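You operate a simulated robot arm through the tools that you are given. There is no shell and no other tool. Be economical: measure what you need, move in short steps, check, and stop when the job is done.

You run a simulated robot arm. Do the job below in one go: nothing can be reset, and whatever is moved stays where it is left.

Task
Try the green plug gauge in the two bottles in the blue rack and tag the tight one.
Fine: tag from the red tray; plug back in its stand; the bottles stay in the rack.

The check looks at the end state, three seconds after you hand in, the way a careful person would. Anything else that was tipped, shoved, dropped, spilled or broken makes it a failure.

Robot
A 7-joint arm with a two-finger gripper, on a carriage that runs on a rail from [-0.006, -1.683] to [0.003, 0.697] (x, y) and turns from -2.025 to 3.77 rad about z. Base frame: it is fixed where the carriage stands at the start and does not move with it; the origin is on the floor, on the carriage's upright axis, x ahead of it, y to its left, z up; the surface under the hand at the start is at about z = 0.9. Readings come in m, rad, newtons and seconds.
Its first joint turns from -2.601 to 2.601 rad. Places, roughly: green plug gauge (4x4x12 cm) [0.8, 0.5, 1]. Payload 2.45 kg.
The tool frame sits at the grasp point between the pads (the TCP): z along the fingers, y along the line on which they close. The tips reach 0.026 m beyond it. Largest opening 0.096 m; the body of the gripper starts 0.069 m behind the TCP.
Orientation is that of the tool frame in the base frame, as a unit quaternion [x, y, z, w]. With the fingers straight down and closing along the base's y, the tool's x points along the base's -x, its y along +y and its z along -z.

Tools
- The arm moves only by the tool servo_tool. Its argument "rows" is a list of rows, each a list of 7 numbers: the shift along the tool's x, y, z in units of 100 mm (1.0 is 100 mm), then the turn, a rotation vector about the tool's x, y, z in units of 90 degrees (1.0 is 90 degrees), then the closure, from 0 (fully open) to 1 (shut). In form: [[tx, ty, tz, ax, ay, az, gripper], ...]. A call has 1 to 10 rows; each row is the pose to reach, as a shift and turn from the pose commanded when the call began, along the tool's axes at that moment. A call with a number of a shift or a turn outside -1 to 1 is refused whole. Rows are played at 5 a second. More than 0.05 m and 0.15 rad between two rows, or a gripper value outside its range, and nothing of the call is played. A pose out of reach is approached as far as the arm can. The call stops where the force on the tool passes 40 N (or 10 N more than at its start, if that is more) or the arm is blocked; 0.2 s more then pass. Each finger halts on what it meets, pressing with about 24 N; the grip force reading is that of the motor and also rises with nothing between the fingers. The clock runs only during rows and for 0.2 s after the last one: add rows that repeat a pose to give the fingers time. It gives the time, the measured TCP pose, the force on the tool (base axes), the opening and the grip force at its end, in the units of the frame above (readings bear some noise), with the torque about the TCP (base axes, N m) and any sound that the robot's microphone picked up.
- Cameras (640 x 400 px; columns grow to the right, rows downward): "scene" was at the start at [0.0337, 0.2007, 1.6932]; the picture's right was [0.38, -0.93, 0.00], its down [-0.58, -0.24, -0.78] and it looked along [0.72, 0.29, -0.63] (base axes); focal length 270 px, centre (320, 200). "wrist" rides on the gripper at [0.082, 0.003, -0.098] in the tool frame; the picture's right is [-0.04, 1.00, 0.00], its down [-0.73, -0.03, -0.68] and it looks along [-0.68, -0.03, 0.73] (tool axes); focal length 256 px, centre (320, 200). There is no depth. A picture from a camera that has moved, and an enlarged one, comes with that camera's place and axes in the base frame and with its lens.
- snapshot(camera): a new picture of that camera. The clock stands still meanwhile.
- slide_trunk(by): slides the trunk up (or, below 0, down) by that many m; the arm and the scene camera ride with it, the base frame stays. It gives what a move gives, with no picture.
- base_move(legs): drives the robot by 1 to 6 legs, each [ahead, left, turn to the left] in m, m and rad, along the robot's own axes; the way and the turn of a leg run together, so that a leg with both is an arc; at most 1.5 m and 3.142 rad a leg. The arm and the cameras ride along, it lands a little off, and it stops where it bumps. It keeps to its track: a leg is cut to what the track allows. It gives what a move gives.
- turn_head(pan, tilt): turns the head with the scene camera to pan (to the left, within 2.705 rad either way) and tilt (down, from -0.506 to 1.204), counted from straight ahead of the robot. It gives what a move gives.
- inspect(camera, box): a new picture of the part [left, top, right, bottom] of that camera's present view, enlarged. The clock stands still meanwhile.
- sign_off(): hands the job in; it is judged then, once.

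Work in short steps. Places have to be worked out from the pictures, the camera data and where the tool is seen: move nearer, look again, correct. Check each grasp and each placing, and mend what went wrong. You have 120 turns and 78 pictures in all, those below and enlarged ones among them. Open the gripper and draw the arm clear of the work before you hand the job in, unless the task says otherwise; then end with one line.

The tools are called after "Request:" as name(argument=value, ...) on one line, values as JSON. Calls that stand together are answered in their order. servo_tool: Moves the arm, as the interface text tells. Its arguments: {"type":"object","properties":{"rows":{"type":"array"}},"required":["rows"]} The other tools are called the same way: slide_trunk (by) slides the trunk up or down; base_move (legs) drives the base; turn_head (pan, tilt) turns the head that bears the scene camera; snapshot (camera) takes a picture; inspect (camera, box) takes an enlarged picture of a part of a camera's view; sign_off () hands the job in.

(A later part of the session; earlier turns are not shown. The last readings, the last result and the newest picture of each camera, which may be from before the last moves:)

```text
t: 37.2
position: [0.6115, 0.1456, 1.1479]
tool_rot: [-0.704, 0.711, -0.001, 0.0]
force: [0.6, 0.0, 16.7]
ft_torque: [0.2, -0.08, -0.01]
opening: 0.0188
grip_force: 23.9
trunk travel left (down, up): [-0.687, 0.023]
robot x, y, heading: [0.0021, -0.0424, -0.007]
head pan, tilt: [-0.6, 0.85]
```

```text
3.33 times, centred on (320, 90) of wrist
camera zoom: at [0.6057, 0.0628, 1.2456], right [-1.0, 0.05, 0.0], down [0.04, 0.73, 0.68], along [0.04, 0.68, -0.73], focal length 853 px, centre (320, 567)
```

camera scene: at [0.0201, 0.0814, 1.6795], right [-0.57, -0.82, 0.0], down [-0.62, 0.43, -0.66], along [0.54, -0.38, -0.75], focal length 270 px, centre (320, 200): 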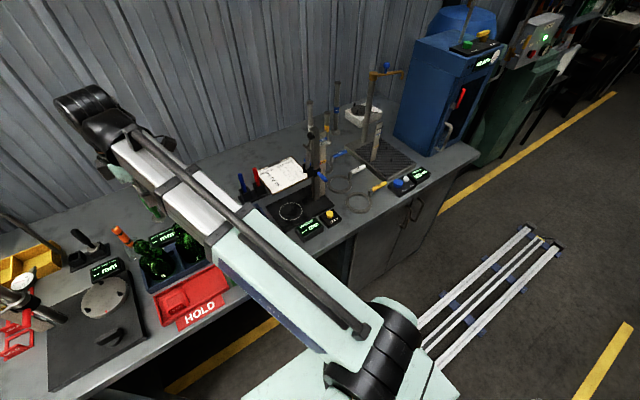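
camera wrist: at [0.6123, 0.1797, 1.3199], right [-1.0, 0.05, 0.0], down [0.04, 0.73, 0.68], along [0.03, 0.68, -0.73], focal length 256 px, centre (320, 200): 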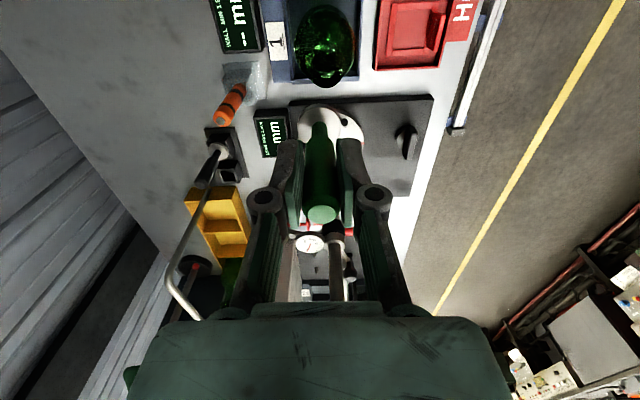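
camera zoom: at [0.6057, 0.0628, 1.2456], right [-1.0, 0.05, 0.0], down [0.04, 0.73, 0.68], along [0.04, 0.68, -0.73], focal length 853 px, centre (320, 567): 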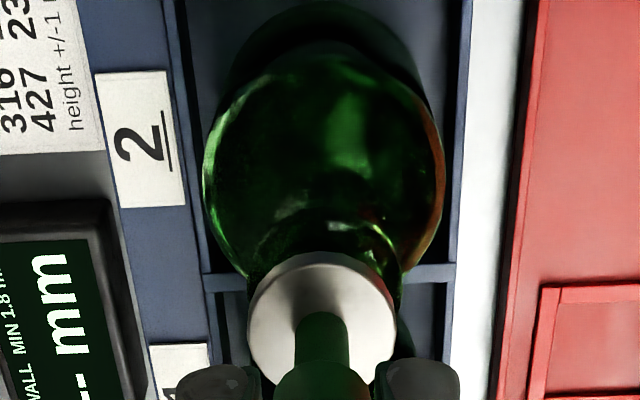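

The flange seats on 7 at 1.148, about 11 mm deeper than the blocked contact on 8. For certainty I'll re-probe 8 at its centre with small x offsets.

Request:
servo_tool(rows=[[0, 0, -0.2, 0, 0, 0, 1], [0, 0, -0.5, 0, 0, 0, 1], [-0.4, 0, -0.5, 0, 0, 0, 1], [-0.8, 0, -0.5, 0, 0, 0, 1], [-1, 0, -0.5, 0, 0, 0, 1], [-1, 0, -0.5, 0, 0, 0, 1]])

Request:
servo_tool(rows=[[0, 0, 0.2, 0, 0, 0, 1], [0, 0, 0.34, 0, 0, 0, 1], [0, 0, 0.37, 0, 0, 0, 1], [0, 0, 0.4, 0, 0, 0, 1], [0, 0, 0.4, 0, 0, 0, 1]])

Request:
servo_tool(rows=[[0, 0, -0.05, 0, 0, 0, 1], [0, 0.02, -0.05, 0, 0, 0, 1], [0, 0.02, -0.02, 0, 0, 0, 1], [0, 0.02, 0, 0, 0, 0, 1], [0, 0.02, 0, 0, 0, 0, 1]])

```text
t: 38.6
position: [0.6126, 0.2463, 1.1986]
tool_rot: [-0.703, 0.711, -0.001, 0.0]
force: [0.1, -0.4, -0.5]
ft_torque: [0.0, 0.01, 0.02]
opening: 0.0185
grip_force: 24.1
trunk travel left (down, up): [-0.687, 0.023]
robot x, y, heading: [-0.0006, -0.0422, -0.009]
head pan, tilt: [-0.6, 0.85]
```

```text
t: 39.8
position: [0.6128, 0.2443, 1.1572]
tool_rot: [-0.703, 0.711, -0.001, 0.0]
force: [-0.4, 0.4, 0.2]
ft_torque: [0.01, 0.09, 0.01]
opening: 0.0183
grip_force: 24.0
trunk travel left (down, up): [-0.687, 0.023]
robot x, y, heading: [0.0008, -0.0464, -0.008]
head pan, tilt: [-0.6, 0.85]
```

```text
t: 41.0
position: [0.61, 0.2457, 1.1571]
tool_rot: [-0.703, 0.711, 0.0, 0.0]
force: [-0.6, -0.4, 0.5]
ft_torque: [0.0, -0.05, 0.01]
opening: 0.0183
grip_force: 24.3
trunk travel left (down, up): [-0.687, 0.023]
robot x, y, heading: [0.0005, -0.0391, -0.01]
head pan, tilt: [-0.6, 0.85]
```

Barely touching at 1.157. Pressing 3 mm more at each of two x values.

Request:
servo_tool(rows=[[0, 0, 0.02, 0, 0, 0, 1], [0, 0, 0.03, 0, 0, 0, 1], [0, 0, 0.03, 0, 0, 0, 1]])

Request:
servo_tool(rows=[[0, 0, 0.015, 0, 0, 0, 1], [0, 0, 0.03, 0, 0, 0, 1], [0, 0, 0.03, 0, 0, 0, 1]])

```text
t: 41.8
position: [0.6098, 0.2459, 1.1548]
tool_rot: [-0.704, 0.711, -0.001, 0.001]
force: [2.3, -0.2, 15.6]
ft_torque: [0.16, -0.22, -0.01]
opening: 0.0187
grip_force: 24.2
trunk travel left (down, up): [-0.687, 0.023]
robot x, y, heading: [0.0007, -0.0415, -0.01]
head pan, tilt: [-0.6, 0.85]
```

```text
t: 42.6
position: [0.6097, 0.2446, 1.1515]
tool_rot: [-0.703, 0.711, 0.0, 0.0]
force: [1.1, -1.9, 17.3]
ft_torque: [0.07, -0.17, -0.01]
opening: 0.0182
grip_force: 23.9
trunk travel left (down, up): [-0.687, 0.023]
robot x, y, heading: [0.0017, -0.0383, -0.012]
head pan, tilt: [-0.6, 0.85]
```

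The force stays at ~16 N while descending 3 mm, so the gauge is either slipping in the grip or entering. Checking visually.

Request:
inspect(camera="scene", box=[110, 200, 170, 260])

Request:
inspect(camera="wrist", box=[260, 30, 380, 150])

```text
6.67 times, centred on (140, 230) of scene
camera zoom: at [0.0188, 0.0804, 1.6796], right [-0.57, -0.82, 0.0], down [-0.61, 0.43, -0.66], along [0.54, -0.38, -0.75], focal length 1803 px, centre (1520, 0)
```

zoom: 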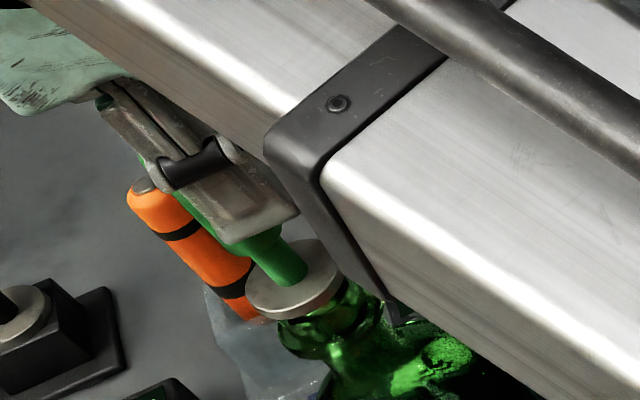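

```text
3.33 times, centred on (320, 90) of wrist
camera zoom: at [0.6042, 0.1627, 1.2494], right [-1.0, 0.05, 0.0], down [0.04, 0.73, 0.68], along [0.03, 0.68, -0.73], focal length 853 px, centre (320, 567)
```

zoom: 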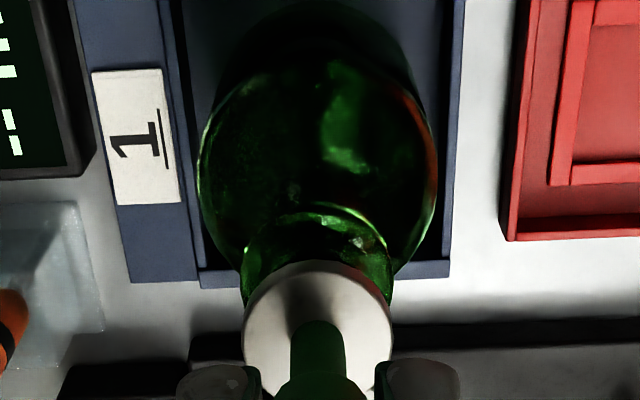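

The gauge has slipped about 6 mm up in the fingers, and bottle 8 is still blocked (flange ~8–10 mm higher than on 7). So 8 is the tight one. I'll carry the gauge back above its stand.

Request:
servo_tool(rows=[[0, 0, -0.3, 0, 0, 0, 1], [0, 0, -0.7, 0, 0, 0, 1], [0, -0.4, -0.7, 0, 0, 0, 1], [0, -0.8, -0.7, 0, 0, 0, 1], [0, -1, -0.7, 0, 0, 0, 1]])

Request:
servo_tool(rows=[[-0.3, -0.3, 0, 0, 0, 0, 1], [-0.6, -0.6, 0, 0, 0, 0, 1], [-1, -0.86, 0, 0, 0, 0, 1], [-1, -0.86, 0, 0, 0, 0, 1]])

Request:
servo_tool(rows=[[-0.4, 0, 0, 0, 0, 0, 1], [-0.8, 0, 0, 0, 0, 0, 1], [-1, 0, 0, 0, 0, 0, 1], [-1, 0, 0, 0, 0, 0, 1]])

Request:
turn_head(pan=0.799, tilt=0.7)

Request:
inspect(camera="wrist", box=[240, 20, 400, 160])

```text
t: 43.8
position: [0.7072, 0.2431, 1.2221]
tool_rot: [-0.704, 0.71, 0.001, 0.0]
force: [0.7, -0.4, -0.8]
ft_torque: [0.0, 0.02, 0.02]
opening: 0.0185
grip_force: 24.0
trunk travel left (down, up): [-0.687, 0.023]
robot x, y, heading: [0.0018, -0.0403, -0.008]
head pan, tilt: [-0.6, 0.85]
```

```text
t: 44.8
position: [0.7982, 0.342, 1.2203]
tool_rot: [-0.703, 0.711, 0.0, 0.0]
force: [-0.1, 0.1, -1.1]
ft_torque: [-0.02, 0.03, 0.01]
opening: 0.0182
grip_force: 24.3
trunk travel left (down, up): [-0.687, 0.023]
robot x, y, heading: [-0.0004, -0.0433, -0.012]
head pan, tilt: [-0.6, 0.85]
```

```text
t: 45.8
position: [0.7979, 0.4422, 1.2203]
tool_rot: [-0.704, 0.711, 0.0, 0.0]
force: [0.2, -0.8, -1.3]
ft_torque: [-0.01, 0.03, -0.02]
opening: 0.0186
grip_force: 24.4
trunk travel left (down, up): [-0.687, 0.023]
robot x, y, heading: [0.0016, -0.0463, -0.012]
head pan, tilt: [-0.6, 0.85]
```

```text
t: 47.3
position: [0.7977, 0.4421, 1.221]
tool_rot: [-0.703, 0.711, 0.0, -0.001]
force: [0.6, -0.4, -1.2]
ft_torque: [-0.03, 0.0, 0.02]
opening: 0.0184
grip_force: 23.9
trunk travel left (down, up): [-0.687, 0.023]
robot x, y, heading: [0.0016, -0.0401, -0.011]
head pan, tilt: [0.799, 0.7]
```

```text
2.86 times, centred on (320, 90) of wrist
camera zoom: at [0.7928, 0.3605, 1.3178], right [-1.0, 0.05, 0.0], down [0.04, 0.73, 0.68], along [0.03, 0.68, -0.73], focal length 731 px, centre (320, 514)
```

zoom: 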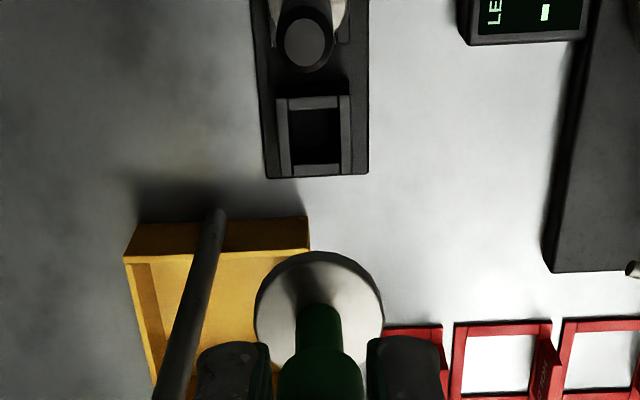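

The gauge hangs nearly as it did when first lifted. I'll move +y 15 mm to the original grasp line and lower towards the socket.

Request:
servo_tool(rows=[[-0.15, 0.01, 0, 0, 0, 0, 1], [-0.15, 0.01, 0.4, 0, 0, 0, 1], [-0.15, 0.01, 0.8, 0, 0, 0, 1], [-0.15, 0.01, 1.0, 0, 0, 0, 1], [-0.15, 0.01, 1.0, 0, 0, 0, 1]])

Request:
servo_tool(rows=[[0, 0, 0.3, 0, 0, 0, 1], [0, 0, 0.65, 0, 0, 0, 1], [0, 0, 0.65, 0, 0, 0, 1]])

Request:
inspect(camera="wrist", box=[240, 20, 400, 160])

Request:
inspect(camera="scene", box=[390, 190, 450, 250])

```text
t: 48.5
position: [0.7961, 0.459, 1.1211]
tool_rot: [-0.704, 0.711, 0.001, 0.001]
force: [1.1, -0.2, 0.0]
ft_torque: [0.0, -0.02, -0.01]
opening: 0.0184
grip_force: 24.2
trunk travel left (down, up): [-0.687, 0.023]
robot x, y, heading: [-0.0006, -0.0453, -0.014]
head pan, tilt: [0.799, 0.7]
```

```text
t: 49.3
position: [0.7984, 0.4597, 1.0543]
tool_rot: [-0.704, 0.711, 0.0, 0.0]
force: [-1.1, -0.7, -0.5]
ft_torque: [-0.01, -0.04, -0.03]
opening: 0.0186
grip_force: 24.2
trunk travel left (down, up): [-0.687, 0.023]
robot x, y, heading: [0.0011, -0.0423, -0.012]
head pan, tilt: [0.799, 0.7]
```

```text
2.86 times, centred on (320, 90) of wrist
camera zoom: at [0.7929, 0.3764, 1.1524], right [-1.0, 0.05, 0.0], down [0.04, 0.73, 0.68], along [0.03, 0.68, -0.73], focal length 731 px, centre (320, 514)
```

zoom: 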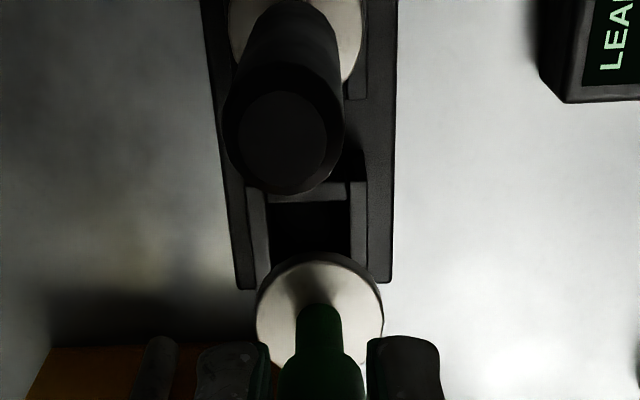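

```text
6.67 times, centred on (420, 220) of scene
camera zoom: at [0.016, 0.1865, 1.6917], right [0.71, -0.7, 0.0], down [-0.45, -0.46, -0.76], along [0.54, 0.54, -0.64], focal length 1803 px, centre (-347, 67)
```

zoom: 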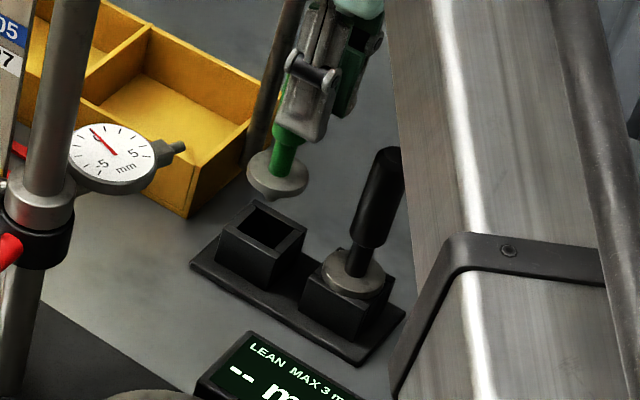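

It's within a few mm of the 23 mm socket opening, and the nub is much narrower. A 1 mm +x nudge, then I'll lower gently to seat it.

Request:
servo_tool(rows=[[0, -0.012, 0.1, 0, 0, 0, 1], [0, -0.012, 0.2, 0, 0, 0, 1], [0, -0.012, 0.28, 0, 0, 0, 1], [0, -0.012, 0.33, 0, 0, 0, 1], [0, -0.012, 0.33, 0, 0, 0, 1]])

Request:
inspect(camera="scene", box=[390, 190, 450, 250])

```text
t: 50.5
position: [0.7976, 0.4586, 1.0215]
tool_rot: [-0.703, 0.711, 0.0, 0.0]
force: [-0.2, -0.1, 0.4]
ft_torque: [-0.02, 0.0, 0.0]
opening: 0.0185
grip_force: 23.8
trunk travel left (down, up): [-0.687, 0.023]
robot x, y, heading: [0.0024, -0.0455, -0.013]
head pan, tilt: [0.799, 0.7]
```

```text
6.67 times, centred on (420, 220) of scene
camera zoom: at [0.0159, 0.1865, 1.6917], right [0.71, -0.7, 0.0], down [-0.45, -0.46, -0.76], along [0.54, 0.54, -0.64], focal length 1803 px, centre (-347, 67)
```

zoom: 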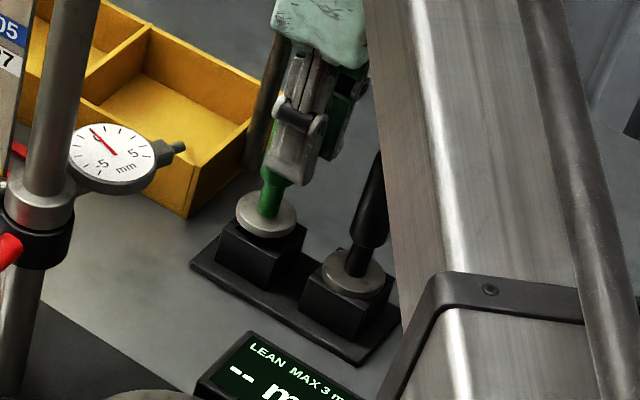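

The nub is in the socket and the flange is just above it. Lowering the last millimetres until contact.

Request:
servo_tool(rows=[[0, 0, 0.02, 0, 0, 0, 1], [0, 0, 0.04, 0, 0, 0, 1], [0, 0, 0.04, 0, 0, 0, 1]])

Request:
servo_tool(rows=[[0, 0, 0.02, 0, 0, 0, 1], [0, 0, 0.03, 0, 0, 0, 1], [0, 0, 0.03, 0, 0, 0, 1]])

```text
t: 51.3
position: [0.7988, 0.4588, 1.0191]
tool_rot: [-0.704, 0.711, 0.0, 0.0]
force: [0.5, -0.7, -0.8]
ft_torque: [-0.01, 0.01, 0.0]
opening: 0.0183
grip_force: 24.6
trunk travel left (down, up): [-0.687, 0.023]
robot x, y, heading: [-0.0045, -0.0437, -0.01]
head pan, tilt: [0.799, 0.7]
```

```text
t: 52.1
position: [0.7992, 0.458, 1.0166]
tool_rot: [-0.704, 0.71, 0.0, 0.0]
force: [-1.2, 0.4, 0.1]
ft_torque: [-0.05, -0.01, 0.03]
opening: 0.0185
grip_force: 23.9
trunk travel left (down, up): [-0.687, 0.023]
robot x, y, heading: [-0.003, -0.0401, -0.007]
head pan, tilt: [0.799, 0.7]
```

No contact yet; continuing in 3 mm steps.

Request:
servo_tool(rows=[[0, 0, 0.015, 0, 0, 0, 1], [0, 0, 0.03, 0, 0, 0, 1], [0, 0, 0.03, 0, 0, 0, 1]])

Request:
inspect(camera="scene", box=[400, 200, 440, 240])

```text
t: 52.9
position: [0.7995, 0.4577, 1.0132]
tool_rot: [-0.703, 0.711, -0.001, 0.0]
force: [0.4, 0.4, 0.5]
ft_torque: [-0.02, 0.0, 0.01]
opening: 0.0186
grip_force: 24.1
trunk travel left (down, up): [-0.687, 0.023]
robot x, y, heading: [-0.0024, -0.0434, -0.012]
head pan, tilt: [0.799, 0.7]
```

```text
10.00 times, centred on (420, 220) of scene
camera zoom: at [0.0158, 0.1864, 1.6918], right [0.71, -0.7, 0.0], down [-0.45, -0.46, -0.76], along [0.54, 0.54, -0.64], focal length 2705 px, centre (-680, 0)
```

zoom: 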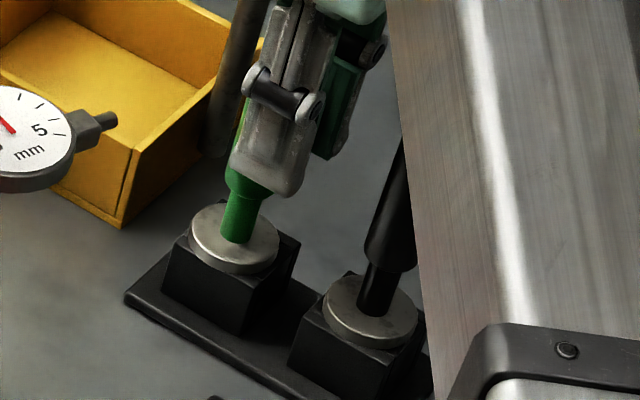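

Nearly seated. One more small step to confirm contact.

Request:
servo_tool(rows=[[0, 0, 0.01, 0, 0, 0, 1], [0, 0, 0.02, 0, 0, 0, 1], [0, 0, 0.02, 0, 0, 0, 1]])

```text
t: 53.7
position: [0.7996, 0.4581, 1.0127]
tool_rot: [-0.704, 0.711, 0.0, 0.001]
force: [4.0, -0.1, 16.2]
ft_torque: [0.15, -0.11, -0.03]
opening: 0.0185
grip_force: 24.1
trunk travel left (down, up): [-0.687, 0.023]
robot x, y, heading: [0.0026, -0.0432, -0.013]
head pan, tilt: [0.799, 0.7]
```

Seated firmly (16 N). I'll relieve the force, open moderately and lift clear.

Request:
servo_tool(rows=[[0, 0, -0.015, 0, 0, 0, 1], [0, 0, -0.015, 0, 0, 0, 0.7], [0, 0, -0.015, 0, 0, 0, 0.4], [0, 0, -0.015, 0, 0, 0, 0.4], [0, 0, -0.2, 0, 0, 0, 0.4], [0, 0, -0.5, 0, 0, 0, 0.4], [0, 0, -0.9, 0, 0, 0, 0.4], [0, 0, -0.9, 0, 0, 0, 0.4]])

Request:
snapshot(camera="wrist")

Request:
inspect(camera="scene", box=[390, 180, 450, 240])

```text
t: 55.5
position: [0.7977, 0.4579, 1.0993]
tool_rot: [-0.703, 0.711, 0.0, 0.001]
force: [0.0, 0.7, -0.2]
ft_torque: [-0.01, -0.01, -0.02]
opening: 0.0576
grip_force: 0.1
trunk travel left (down, up): [-0.687, 0.023]
robot x, y, heading: [0.0015, -0.0417, -0.013]
head pan, tilt: [0.799, 0.7]
```

```text
36 pictures are left
camera wrist: at [0.7924, 0.3767, 1.1974], right [-1.0, 0.05, 0.0], down [0.04, 0.73, 0.68], along [0.03, 0.68, -0.73], focal length 256 px, centre (320, 200)
```

wrist: 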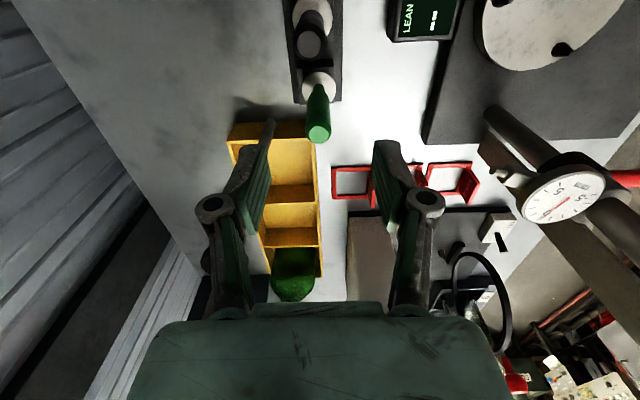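

```text
6.67 times, centred on (420, 210) of scene
camera zoom: at [0.0156, 0.1864, 1.6917], right [0.71, -0.7, 0.0], down [-0.45, -0.46, -0.77], along [0.54, 0.54, -0.64], focal length 1803 px, centre (-347, 133)
```

zoom: 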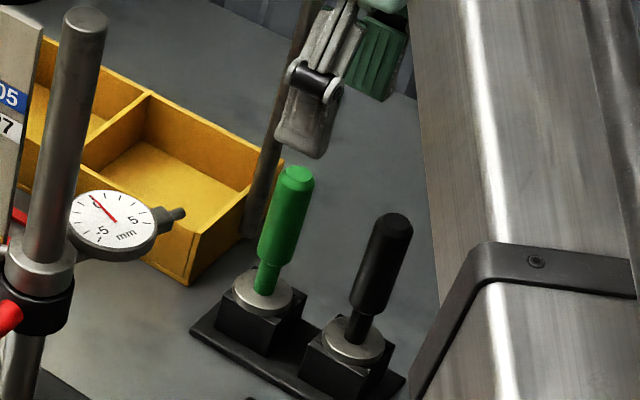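

The gauge is back in its stand. Next, the tag: a square ring (~65×58 mm) with an upright HOLD plate on its near side. I'll raise the hand and travel above the red tray.

Request:
servo_tool(rows=[[0, 0, -0.4, 0, 0, 0, 0.4], [0, 0, -0.8, 0, 0, 0, 0.4], [0.4, 0, -1, 0, 0, 0, 0.4], [0.8, 0, -1, 0, 0, 0, 0.4], [1, 0, -1, 0, 0, 0, 0.4]])

Request:
servo_tool(rows=[[0.4, 0.4, 0, 0, 0, 0, 0.4], [0.8, 0.8, 0, 0, 0, 0, 0.4], [1, 1, 0, 0, 0, 0, 0.4]])

Request:
servo_tool(rows=[[0, 0.4, 0, 0, 0, 0, 0.4], [0, 0.8, 0, 0, 0, 0, 0.4], [0, 1, 0, 0, 0, 0, 0.4]])

Request:
servo_tool(rows=[[0, 0.4, 0, 0, 0, 0, 0.4], [0, 0.8, 0.3, 0, 0, 0, 0.4], [0, 1, 0.5, 0, 0, 0, 0.4], [0, 1, 0.5, 0, 0, 0, 0.4]])

Request:
snapshot(camera="wrist")

```text
t: 56.7
position: [0.7958, 0.3575, 1.2]
tool_rot: [-0.703, 0.711, 0.001, -0.001]
force: [1.0, -0.7, -0.1]
ft_torque: [-0.01, 0.03, 0.01]
opening: 0.0576
grip_force: 0.1
trunk travel left (down, up): [-0.687, 0.023]
robot x, y, heading: [0.0009, -0.047, -0.013]
head pan, tilt: [0.799, 0.7]
```

```text
refused: row 1 steps farther than a row can; nothing moved
```

```text
t: 57.5
position: [0.6957, 0.3594, 1.1981]
tool_rot: [-0.704, 0.711, 0.0, 0.0]
force: [-0.8, 0.2, 0.2]
ft_torque: [0.01, 0.01, 0.03]
opening: 0.0576
grip_force: 0.1
trunk travel left (down, up): [-0.687, 0.023]
robot x, y, heading: [-0.0012, -0.0437, -0.012]
head pan, tilt: [0.799, 0.7]
```

```text
t: 58.5
position: [0.5986, 0.3605, 1.1518]
tool_rot: [-0.703, 0.711, 0.0, 0.0]
force: [1.0, 0.0, 0.9]
ft_torque: [0.01, -0.02, 0.0]
opening: 0.0575
grip_force: 0.0
trunk travel left (down, up): [-0.687, 0.023]
robot x, y, heading: [0.0023, -0.0443, -0.013]
head pan, tilt: [0.799, 0.7]
```

```text
34 pictures are left
camera wrist: at [0.5926, 0.278, 1.2496], right [-1.0, 0.05, 0.0], down [0.04, 0.73, 0.68], along [0.03, 0.68, -0.73], focal length 256 px, centre (320, 200)
```

wrist: 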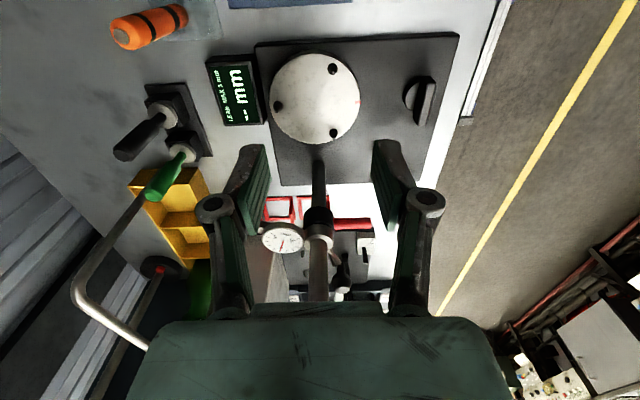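

One diagonal step was refused, but the hand is clear at (0.60, 0.36, 1.15). Moving −x first, then −y, over the tray.

Request:
servo_tool(rows=[[0, 0.4, -0.1, 0, 0, 0, 0.4], [0, 0.8, -0.1, 0, 0, 0, 0.4], [0, 1, -0.1, 0, 0, 0, 0.4]])

Request:
servo_tool(rows=[[0.3, 0.3, 0, 0, 0, 0, 0.4], [0.7, 0.42, 0, 0, 0, 0, 0.4], [1, 0.42, 0, 0, 0, 0, 0.4]])

Request:
servo_tool(rows=[[0.3, 0, 0, 0, 0, 0, 0.4], [0.5, 0, 0, 0, 0, 0, 0.4], [0.5, 0, 0, 0, 0, 0, 0.4]])

Request:
snapshot(camera="wrist")

```text
t: 59.3
position: [0.4987, 0.361, 1.164]
tool_rot: [-0.703, 0.711, -0.001, 0.0]
force: [-0.9, -0.6, 0.3]
ft_torque: [0.03, -0.03, 0.0]
opening: 0.0577
grip_force: 0.1
trunk travel left (down, up): [-0.687, 0.023]
robot x, y, heading: [-0.003, -0.0447, -0.011]
head pan, tilt: [0.799, 0.7]
```

```text
t: 60.1
position: [0.4545, 0.2616, 1.1584]
tool_rot: [-0.704, 0.71, -0.001, 0.0]
force: [1.0, 0.0, -0.7]
ft_torque: [0.02, 0.02, -0.05]
opening: 0.0576
grip_force: 0.0
trunk travel left (down, up): [-0.687, 0.023]
robot x, y, heading: [0.0013, -0.0435, -0.013]
head pan, tilt: [0.799, 0.7]
```

```text
t: 60.9
position: [0.4544, 0.2104, 1.1608]
tool_rot: [-0.703, 0.711, -0.001, 0.0]
force: [0.2, 0.8, 0.0]
ft_torque: [-0.01, 0.03, -0.07]
opening: 0.0575
grip_force: 0.0
trunk travel left (down, up): [-0.687, 0.023]
robot x, y, heading: [-0.0035, -0.0392, -0.009]
head pan, tilt: [0.799, 0.7]
```

```text
33 pictures are left
camera wrist: at [0.4491, 0.1284, 1.2585], right [-1.0, 0.05, 0.0], down [0.04, 0.73, 0.68], along [0.03, 0.68, -0.73], focal length 256 px, centre (320, 200)
```

wrist: 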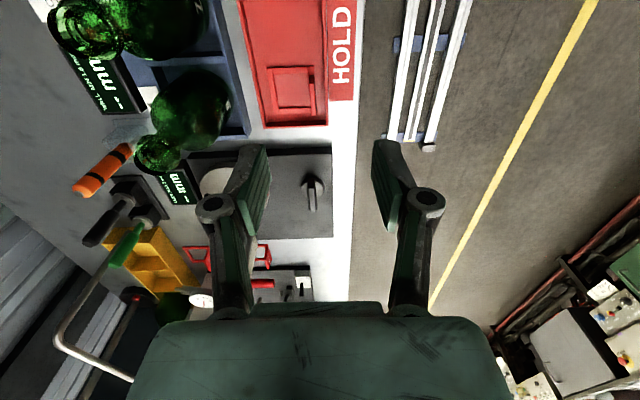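

Zooming on the tag for its precise place.

Request:
inspect(camera="wrist", box=[240, 50, 340, 130])

Request:
turn_head(pan=0.3, tilt=0.95)

Request:
snapshot(camera="scene")

```text
5.00 times, centred on (290, 90) of wrist
camera zoom: at [0.4491, 0.1284, 1.2585], right [-1.0, 0.05, 0.0], down [0.04, 0.73, 0.68], along [0.03, 0.68, -0.73], focal length 1280 px, centre (470, 750)
```

zoom: 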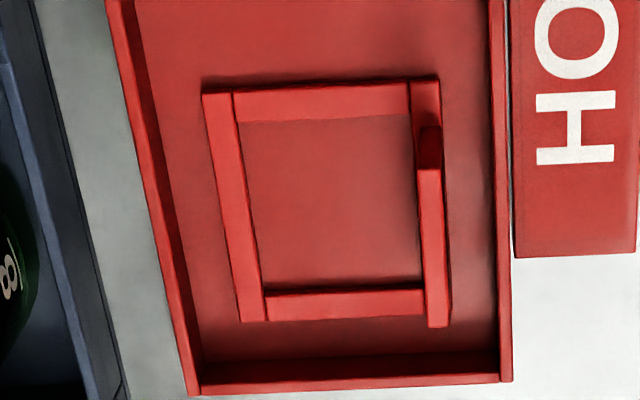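

```text
t: 61.8
position: [0.4541, 0.2111, 1.1609]
tool_rot: [-0.703, 0.711, 0.001, 0.0]
force: [-0.5, 0.6, -0.3]
ft_torque: [0.0, 0.01, 0.01]
opening: 0.0574
grip_force: 0.0
trunk travel left (down, up): [-0.687, 0.023]
robot x, y, heading: [0.002, -0.042, -0.009]
head pan, tilt: [0.3, 0.949]
```

```text
31 pictures are left
camera scene: at [0.0256, 0.147, 1.672], right [0.29, -0.96, 0.0], down [-0.78, -0.23, -0.58], along [0.56, 0.17, -0.81], focal length 270 px, centre (320, 200)
```

scene: 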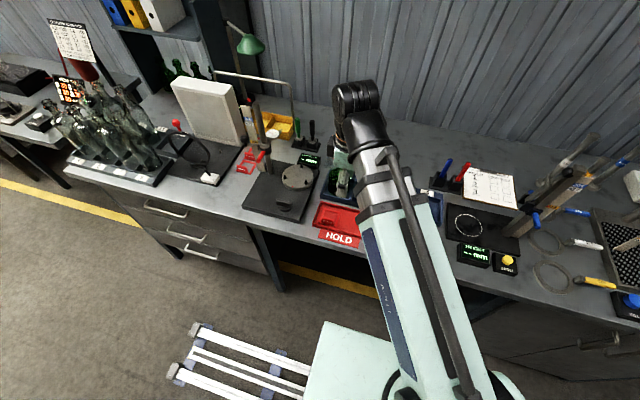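

The tag ring spans x 0.459–0.520 and y 0.223–0.283. Its plate is at x≈0.463, y 0.235–0.274, with its top at z≈0.94, and the tray wall top is about 0.918. I'll line up above the plate with a narrower opening.

Request:
servo_tool(rows=[[-0.2, -0.05, 0, 0, 0, 0, 0.5], [-0.42, -0.09, 0.2, 0, 0, 0, 0.6], [-0.42, -0.09, 0.6, 0, 0, 0, 0.65], [-0.42, -0.09, 1.0, 0, 0, 0, 0.65], [-0.42, -0.09, 1.0, 0, 0, 0, 0.65]])

Request:
servo_tool(rows=[[0, 0, 0.4, 0, 0, 0, 0.65], [0, 0, 0.6, 0, 0, 0, 0.65], [0, 0, 0.6, 0, 0, 0, 0.65]])

Request:
inspect(camera="wrist", box=[250, 60, 390, 220])

Request:
inspect(camera="scene", box=[290, 150, 380, 250])

```text
t: 63.0
position: [0.4652, 0.2514, 1.0619]
tool_rot: [-0.703, 0.711, 0.0, 0.0]
force: [0.7, 0.1, -0.3]
ft_torque: [0.01, 0.04, 0.03]
opening: 0.0337
grip_force: 0.0
trunk travel left (down, up): [-0.687, 0.023]
robot x, y, heading: [0.001, -0.0478, -0.004]
head pan, tilt: [0.3, 0.949]
```

```text
t: 63.8
position: [0.4658, 0.2524, 1.0011]
tool_rot: [-0.704, 0.71, 0.0, 0.0]
force: [-0.1, 0.2, -0.3]
ft_torque: [-0.01, 0.03, -0.04]
opening: 0.0335
grip_force: 0.1
trunk travel left (down, up): [-0.687, 0.023]
robot x, y, heading: [0.0017, -0.0415, -0.005]
head pan, tilt: [0.3, 0.949]
```

```text
2.50 times, centred on (320, 140) of wrist
camera zoom: at [0.4609, 0.1699, 1.0985], right [-1.0, 0.05, 0.0], down [0.04, 0.73, 0.68], along [0.03, 0.68, -0.73], focal length 640 px, centre (320, 350)
```

zoom: 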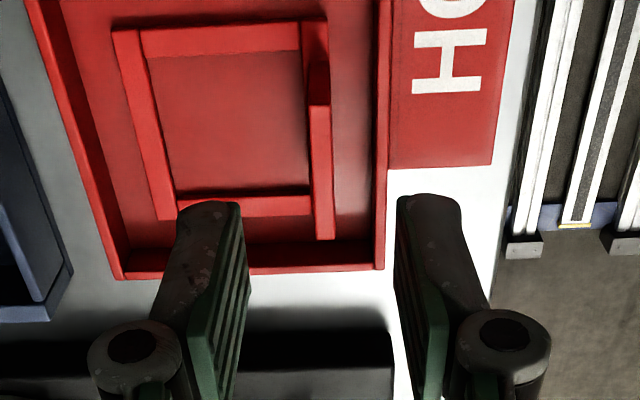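

```text
4.00 times, centred on (335, 200) of scene
camera zoom: at [0.0256, 0.1469, 1.672], right [0.29, -0.96, 0.0], down [-0.78, -0.23, -0.58], along [0.56, 0.17, -0.81], focal length 1082 px, centre (260, 200)
```

zoom: 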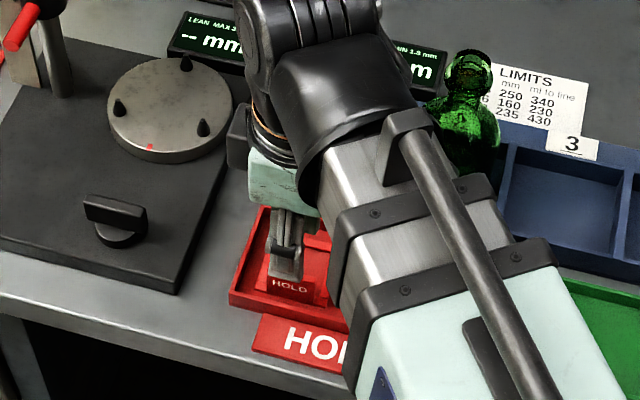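

The plate is centred between the fingers. Descending to z≈0.951 and closing.

Request:
servo_tool(rows=[[0, 0, 0.3, 0, 0, 0, 0.65], [0, 0, 0.48, 0, 0, 0, 0.65], [0, 0, 0.5, 0, 0, 0, 0.65], [0, 0, 0.5, 0, 0, 0, 0.65]])

Request:
servo_tool(rows=[[0, 0, 0, 0, 0, 0, 0.8], [0, 0, 0, 0, 0, 0, 0.9], [0, 0, 0, 0, 0, 0, 1], [0, 0, 0, 0, 0, 0, 1], [0, 0, 0, 0, 0, 0, 1]])

Request:
inspect(camera="wrist", box=[250, 60, 390, 220])

```text
t: 64.8
position: [0.4632, 0.2534, 0.95]
tool_rot: [-0.703, 0.711, 0.0, 0.0]
force: [0.5, 1.0, 0.7]
ft_torque: [0.0, 0.01, -0.01]
opening: 0.0336
grip_force: 0.0
trunk travel left (down, up): [-0.687, 0.023]
robot x, y, heading: [-0.0012, -0.0415, -0.015]
head pan, tilt: [0.3, 0.949]
```

```text
t: 66.0
position: [0.4636, 0.2531, 0.9504]
tool_rot: [-0.703, 0.711, 0.001, -0.001]
force: [0.4, 0.3, 0.5]
ft_torque: [0.0, 0.01, -0.06]
opening: 0.0059
grip_force: 23.6
trunk travel left (down, up): [-0.687, 0.023]
robot x, y, heading: [-0.001, -0.0433, -0.014]
head pan, tilt: [0.3, 0.949]
```

```text
2.50 times, centred on (320, 140) of wrist
camera zoom: at [0.4586, 0.1716, 1.0487], right [-1.0, 0.05, 0.0], down [0.04, 0.73, 0.68], along [0.03, 0.68, -0.73], focal length 640 px, centre (320, 350)
```

zoom: 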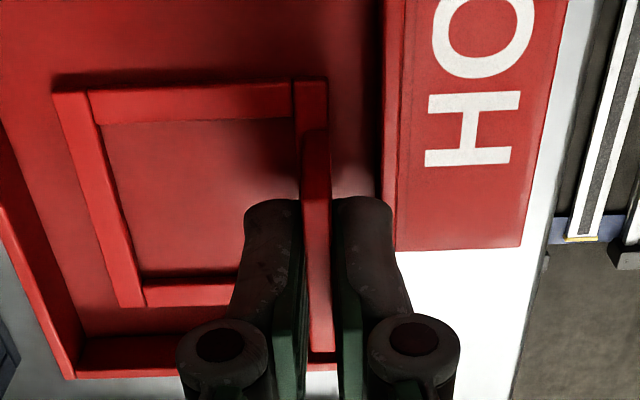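

Plate gripped (5.9 mm). Lifting straight up.

Request:
servo_tool(rows=[[0, 0, -0.15, 0, 0, 0, 1], [0, 0, -0.4, 0, 0, 0, 1], [0, 0, -0.7, 0, 0, 0, 1], [0, 0, -1, 0, 0, 0, 1], [0, 0, -1, 0, 0, 0, 1]])

Request:
servo_tool(rows=[[0, 0, -0.4, 0, 0, 0, 1], [0, 0, -0.8, 0, 0, 0, 1], [0, 0, -0.8, 0, 0, 0, 1]])

Request:
snapshot(camera="wrist")

Request:
inspect(camera="scene", box=[290, 120, 400, 250])

```text
t: 67.2
position: [0.4638, 0.2552, 1.0516]
tool_rot: [-0.703, 0.711, -0.001, 0.0]
force: [-0.9, -0.5, 0.8]
ft_torque: [-0.03, 0.03, 0.0]
opening: 0.006
grip_force: 24.1
trunk travel left (down, up): [-0.687, 0.023]
robot x, y, heading: [-0.001, -0.0395, -0.012]
head pan, tilt: [0.3, 0.949]
```

```text
t: 68.0
position: [0.4653, 0.2568, 1.132]
tool_rot: [-0.703, 0.711, 0.0, -0.001]
force: [0.7, -0.1, -0.5]
ft_torque: [0.0, -0.02, 0.0]
opening: 0.0059
grip_force: 24.1
trunk travel left (down, up): [-0.687, 0.023]
robot x, y, heading: [-0.0006, -0.0431, -0.008]
head pan, tilt: [0.3, 0.949]
```

```text
27 pictures are left
camera wrist: at [0.4602, 0.1738, 1.2289], right [-1.0, 0.05, 0.0], down [0.04, 0.73, 0.68], along [0.03, 0.68, -0.73], focal length 256 px, centre (320, 200)
```

wrist: 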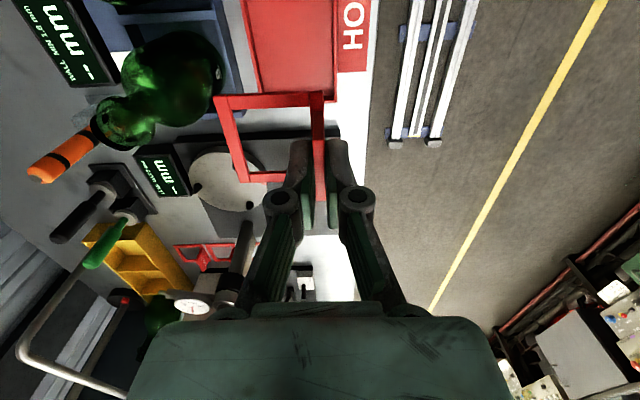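

```text
3.08 times, centred on (345, 185) of scene
camera zoom: at [0.0256, 0.1469, 1.672], right [0.29, -0.96, 0.0], down [-0.78, -0.23, -0.58], along [0.56, 0.17, -0.81], focal length 832 px, centre (243, 246)
```

zoom: 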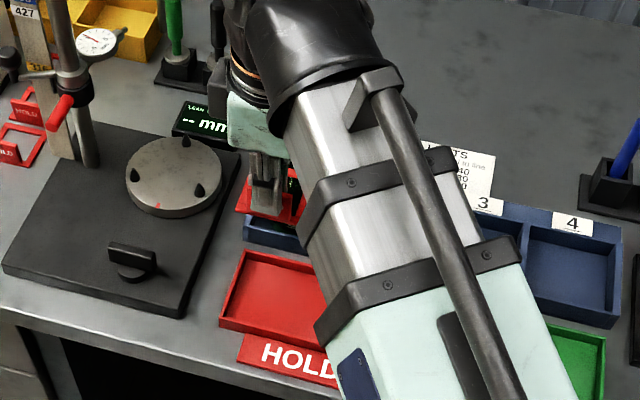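

The tag is held level, with its ring centre about +27 mm x from the TCP. Bottle 8's mouth is at about (0.609, 0.247). I'll raise slightly and move the ring over the neck, biased a few mm to −x.

Request:
servo_tool(rows=[[0, 0, -0.3, 0, 0, 0, 1], [0.07, -0.4, -0.3, 0, 0, 0, 1], [0.07, -0.8, -0.3, 0, 0, 0, 1], [0.07, -1, -0.3, 0, 0, 0, 1], [0.07, -1, -0.3, 0, 0, 0, 1]])

Request:
servo_tool(rows=[[0, -0.13, 0, 0, 0, 0, 1], [0, -0.13, 0.1, 0, 0, 0, 1], [0, -0.13, 0.1, 0, 0, 0, 1]])

Request:
inspect(camera="wrist", box=[180, 20, 400, 220])

Request:
inspect(camera="scene", box=[290, 120, 400, 250])

```text
t: 69.2
position: [0.5631, 0.2459, 1.1622]
tool_rot: [-0.704, 0.71, 0.0, 0.001]
force: [0.0, -0.2, 0.4]
ft_torque: [0.01, -0.01, 0.01]
opening: 0.0062
grip_force: 24.0
trunk travel left (down, up): [-0.687, 0.023]
robot x, y, heading: [0.0013, -0.0394, -0.008]
head pan, tilt: [0.3, 0.949]
```

```text
t: 70.0
position: [0.5778, 0.2455, 1.1516]
tool_rot: [-0.703, 0.711, 0.0, 0.0]
force: [-0.5, 0.0, 0.8]
ft_torque: [0.01, 0.0, 0.03]
opening: 0.0062
grip_force: 24.6
trunk travel left (down, up): [-0.687, 0.023]
robot x, y, heading: [0.0028, -0.0406, -0.012]
head pan, tilt: [0.3, 0.949]
```

```text
2.00 times, centred on (290, 120) of wrist
camera zoom: at [0.5712, 0.164, 1.2487], right [-1.0, 0.05, 0.0], down [0.04, 0.73, 0.68], along [0.03, 0.68, -0.73], focal length 512 px, centre (380, 360)
```

zoom: 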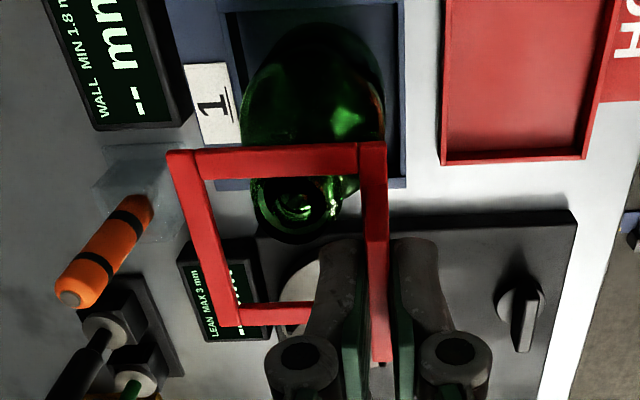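

```text
3.08 times, centred on (345, 185) of scene
camera zoom: at [0.0256, 0.147, 1.672], right [0.29, -0.96, 0.0], down [-0.78, -0.23, -0.58], along [0.56, 0.17, -0.81], focal length 832 px, centre (243, 246)
```

zoom: 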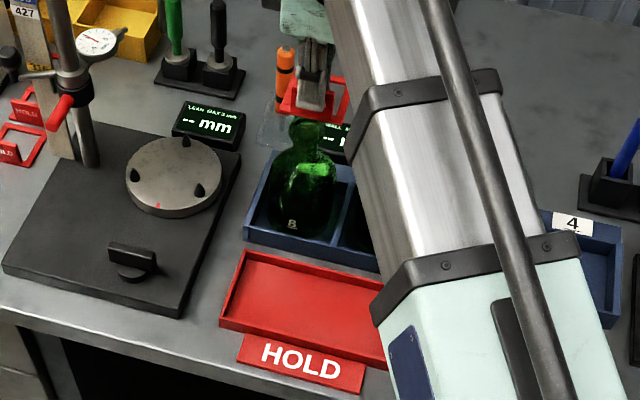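

In this view the ring hole centre is about (0.600, 0.244) and the mouth about (0.6065, 0.250), with only ~3.5 mm slack each side. I'll correct by +6 mm in x and y, lower until just above the lip, and recheck.

Request:
servo_tool(rows=[[-0.06, -0.06, 0, 0, 0, 0, 1], [-0.06, -0.06, 0.15, 0, 0, 0, 1], [-0.06, -0.06, 0.29, 0, 0, 0, 1], [-0.06, -0.06, 0.29, 0, 0, 0, 1]])

Request:
inspect(camera="wrist", box=[200, 60, 360, 200])

Request:
inspect(camera="scene", box=[320, 130, 370, 180])

```text
t: 71.0
position: [0.5828, 0.2516, 1.122]
tool_rot: [-0.703, 0.711, -0.001, -0.001]
force: [-0.8, -0.3, 0.5]
ft_torque: [0.03, 0.02, 0.0]
opening: 0.0063
grip_force: 23.6
trunk travel left (down, up): [-0.687, 0.023]
robot x, y, heading: [-0.0023, -0.0433, -0.009]
head pan, tilt: [0.3, 0.949]
```

```text
2.86 times, centred on (280, 130) of wrist
camera zoom: at [0.5775, 0.17, 1.2205], right [-1.0, 0.05, 0.0], down [0.04, 0.73, 0.68], along [0.03, 0.68, -0.73], focal length 731 px, centre (434, 400)
```

zoom: 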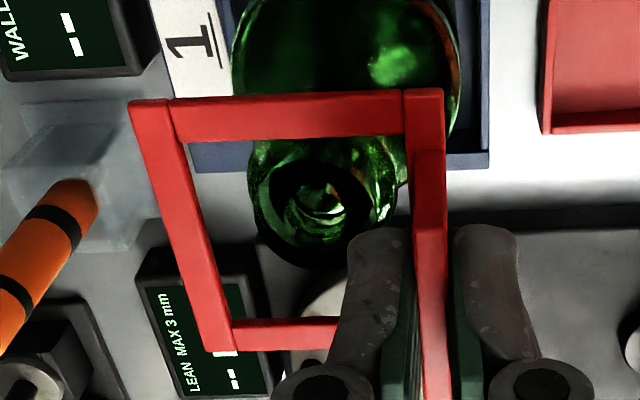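

```text
8.00 times, centred on (345, 155) of scene
camera zoom: at [0.0257, 0.147, 1.672], right [0.29, -0.96, 0.0], down [-0.78, -0.23, -0.58], along [0.56, 0.17, -0.81], focal length 2164 px, centre (120, 560)
```

zoom: 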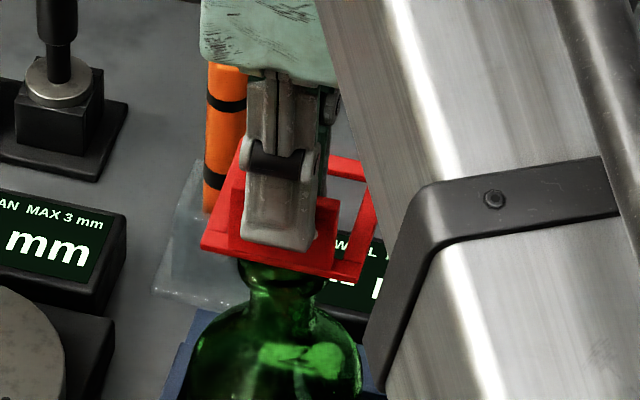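

The wrist view says it's aligned; the scene view suggests the ring wants a few mm more +y. I'll shift +2.5 mm, lower slightly and look again.

Request:
servo_tool(rows=[[-0.025, 0, 0, 0, 0, 0, 1], [-0.025, 0, 0.04, 0, 0, 0, 1], [-0.025, 0, 0.08, 0, 0, 0, 1], [-0.025, 0, 0.08, 0, 0, 0, 1]])

Request:
inspect(camera="wrist", box=[200, 60, 360, 200])

Request:
inspect(camera="scene", box=[330, 140, 360, 170])

```text
t: 72.0
position: [0.5818, 0.2541, 1.1136]
tool_rot: [-0.704, 0.71, 0.0, 0.0]
force: [0.0, -0.5, 0.2]
ft_torque: [0.02, 0.01, 0.0]
opening: 0.0058
grip_force: 24.2
trunk travel left (down, up): [-0.687, 0.023]
robot x, y, heading: [0.0033, -0.041, -0.009]
head pan, tilt: [0.3, 0.949]
```

```text
2.86 times, centred on (280, 130) of wrist
camera zoom: at [0.5773, 0.1723, 1.2117], right [-1.0, 0.05, 0.0], down [0.04, 0.73, 0.68], along [0.03, 0.68, -0.73], focal length 731 px, centre (434, 400)
```

zoom: 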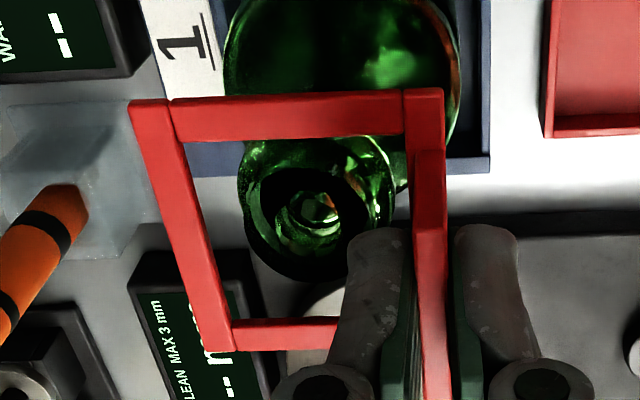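

```text
13.33 times, centred on (345, 155) of scene
camera zoom: at [0.0257, 0.1469, 1.672], right [0.29, -0.96, 0.0], down [-0.78, -0.23, -0.58], along [0.56, 0.17, -0.81], focal length 3607 px, centre (-13, 800)
```

zoom: 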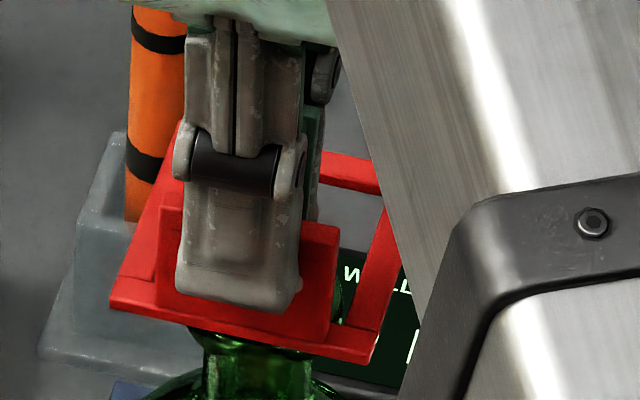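

Nearly level with the lip and close to centred. A small correction (−2 mm x, +1 mm y), then I'll lower the ring past the lip in small steps, watching force.

Request:
servo_tool(rows=[[-0.01, 0.02, 0, 0, 0, 0, 1], [-0.01, 0.02, 0.03, 0, 0, 0, 1], [-0.01, 0.02, 0.06, 0, 0, 0, 1], [-0.01, 0.02, 0.06, 0, 0, 0, 1]])

Request:
servo_tool(rows=[[0, 0, 0.03, 0, 0, 0, 1], [0, 0, 0.06, 0, 0, 0, 1], [0, 0, 0.06, 0, 0, 0, 1]])

Request:
inspect(camera="wrist", box=[200, 60, 360, 200])

Request:
inspect(camera="scene", box=[325, 140, 365, 180])

```text
t: 73.0
position: [0.5794, 0.2546, 1.1088]
tool_rot: [-0.703, 0.711, 0.0, -0.001]
force: [0.0, -0.1, 0.5]
ft_torque: [0.0, 0.02, -0.03]
opening: 0.006
grip_force: 24.0
trunk travel left (down, up): [-0.687, 0.023]
robot x, y, heading: [0.0008, -0.0426, -0.014]
head pan, tilt: [0.3, 0.949]
```

```text
t: 73.8
position: [0.5801, 0.2546, 1.1024]
tool_rot: [-0.704, 0.711, 0.0, 0.0]
force: [0.0, 1.2, -0.6]
ft_torque: [-0.02, -0.01, 0.02]
opening: 0.0059
grip_force: 23.8
trunk travel left (down, up): [-0.687, 0.023]
robot x, y, heading: [0.0003, -0.0441, -0.01]
head pan, tilt: [0.3, 0.949]
```

```text
2.86 times, centred on (280, 130) of wrist
camera zoom: at [0.5748, 0.1725, 1.1996], right [-1.0, 0.05, 0.0], down [0.04, 0.73, 0.68], along [0.03, 0.68, -0.73], focal length 731 px, centre (434, 400)
```

zoom: 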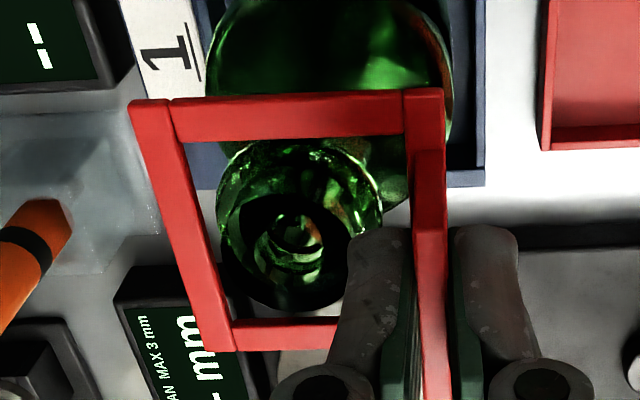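

```text
10.00 times, centred on (345, 160) of scene
camera zoom: at [0.0257, 0.1469, 1.672], right [0.29, -0.96, 0.0], down [-0.78, -0.23, -0.58], along [0.56, 0.17, -0.81], focal length 2705 px, centre (70, 600)
```

zoom: 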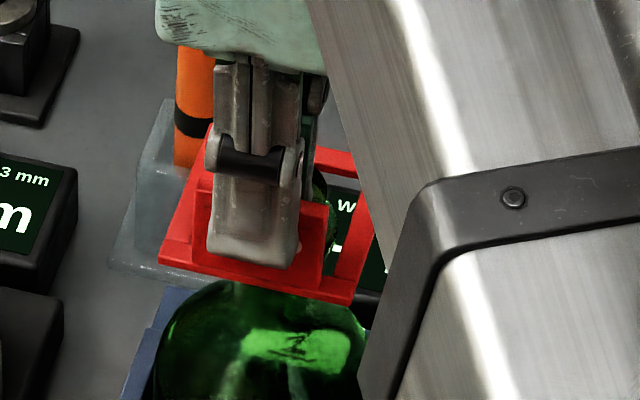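

The lip is now inside the ring with no contact force. Lowering 4 mm more carefully (the inner fingertip is close above the rim).

Request:
servo_tool(rows=[[0, 0, 0.02, 0, 0, 0, 1], [0, 0, 0.02, 0, 0, 0, 1]])

Request:
servo_tool(rows=[[0, 0, 0.02, 0, 0, 0, 1], [0, 0, 0.02, 0, 0, 0, 1]])

Request:
inspect(camera="wrist", box=[200, 60, 360, 200])

```text
t: 74.4
position: [0.5796, 0.2556, 1.101]
tool_rot: [-0.704, 0.71, 0.0, 0.0]
force: [1.0, -0.1, 0.1]
ft_torque: [0.02, 0.0, -0.02]
opening: 0.0061
grip_force: 23.9
trunk travel left (down, up): [-0.687, 0.023]
robot x, y, heading: [-0.0017, -0.0414, -0.009]
head pan, tilt: [0.3, 0.949]
```

```text
t: 75.0
position: [0.5809, 0.2544, 1.0974]
tool_rot: [-0.704, 0.711, 0.001, 0.0]
force: [0.0, 0.8, 0.0]
ft_torque: [-0.01, 0.01, 0.0]
opening: 0.006
grip_force: 24.2
trunk travel left (down, up): [-0.687, 0.023]
robot x, y, heading: [-0.003, -0.0438, -0.012]
head pan, tilt: [0.3, 0.949]
```

```text
2.86 times, centred on (280, 130) of wrist
camera zoom: at [0.575, 0.1729, 1.1958], right [-1.0, 0.05, 0.0], down [0.04, 0.73, 0.68], along [0.03, 0.68, -0.73], focal length 731 px, centre (434, 400)
```

zoom: 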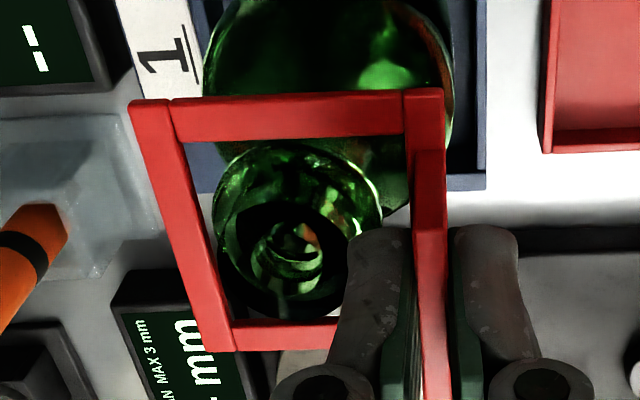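

The lip now occludes the bars, so the ring is around the neck. One more 3 mm, then release with a small opening.

Request:
servo_tool(rows=[[0, 0, 0.015, 0, 0, 0, 1], [0, 0, 0.03, 0, 0, 0, 1], [0, 0, 0.03, 0, 0, 0, 1]])

```text
t: 75.8
position: [0.5799, 0.2553, 1.0959]
tool_rot: [-0.703, 0.711, 0.0, 0.0]
force: [-0.1, -0.5, 0.0]
ft_torque: [0.0, 0.04, 0.01]
opening: 0.006
grip_force: 24.1
trunk travel left (down, up): [-0.687, 0.023]
robot x, y, heading: [0.002, -0.0454, -0.009]
head pan, tilt: [0.3, 0.949]
```

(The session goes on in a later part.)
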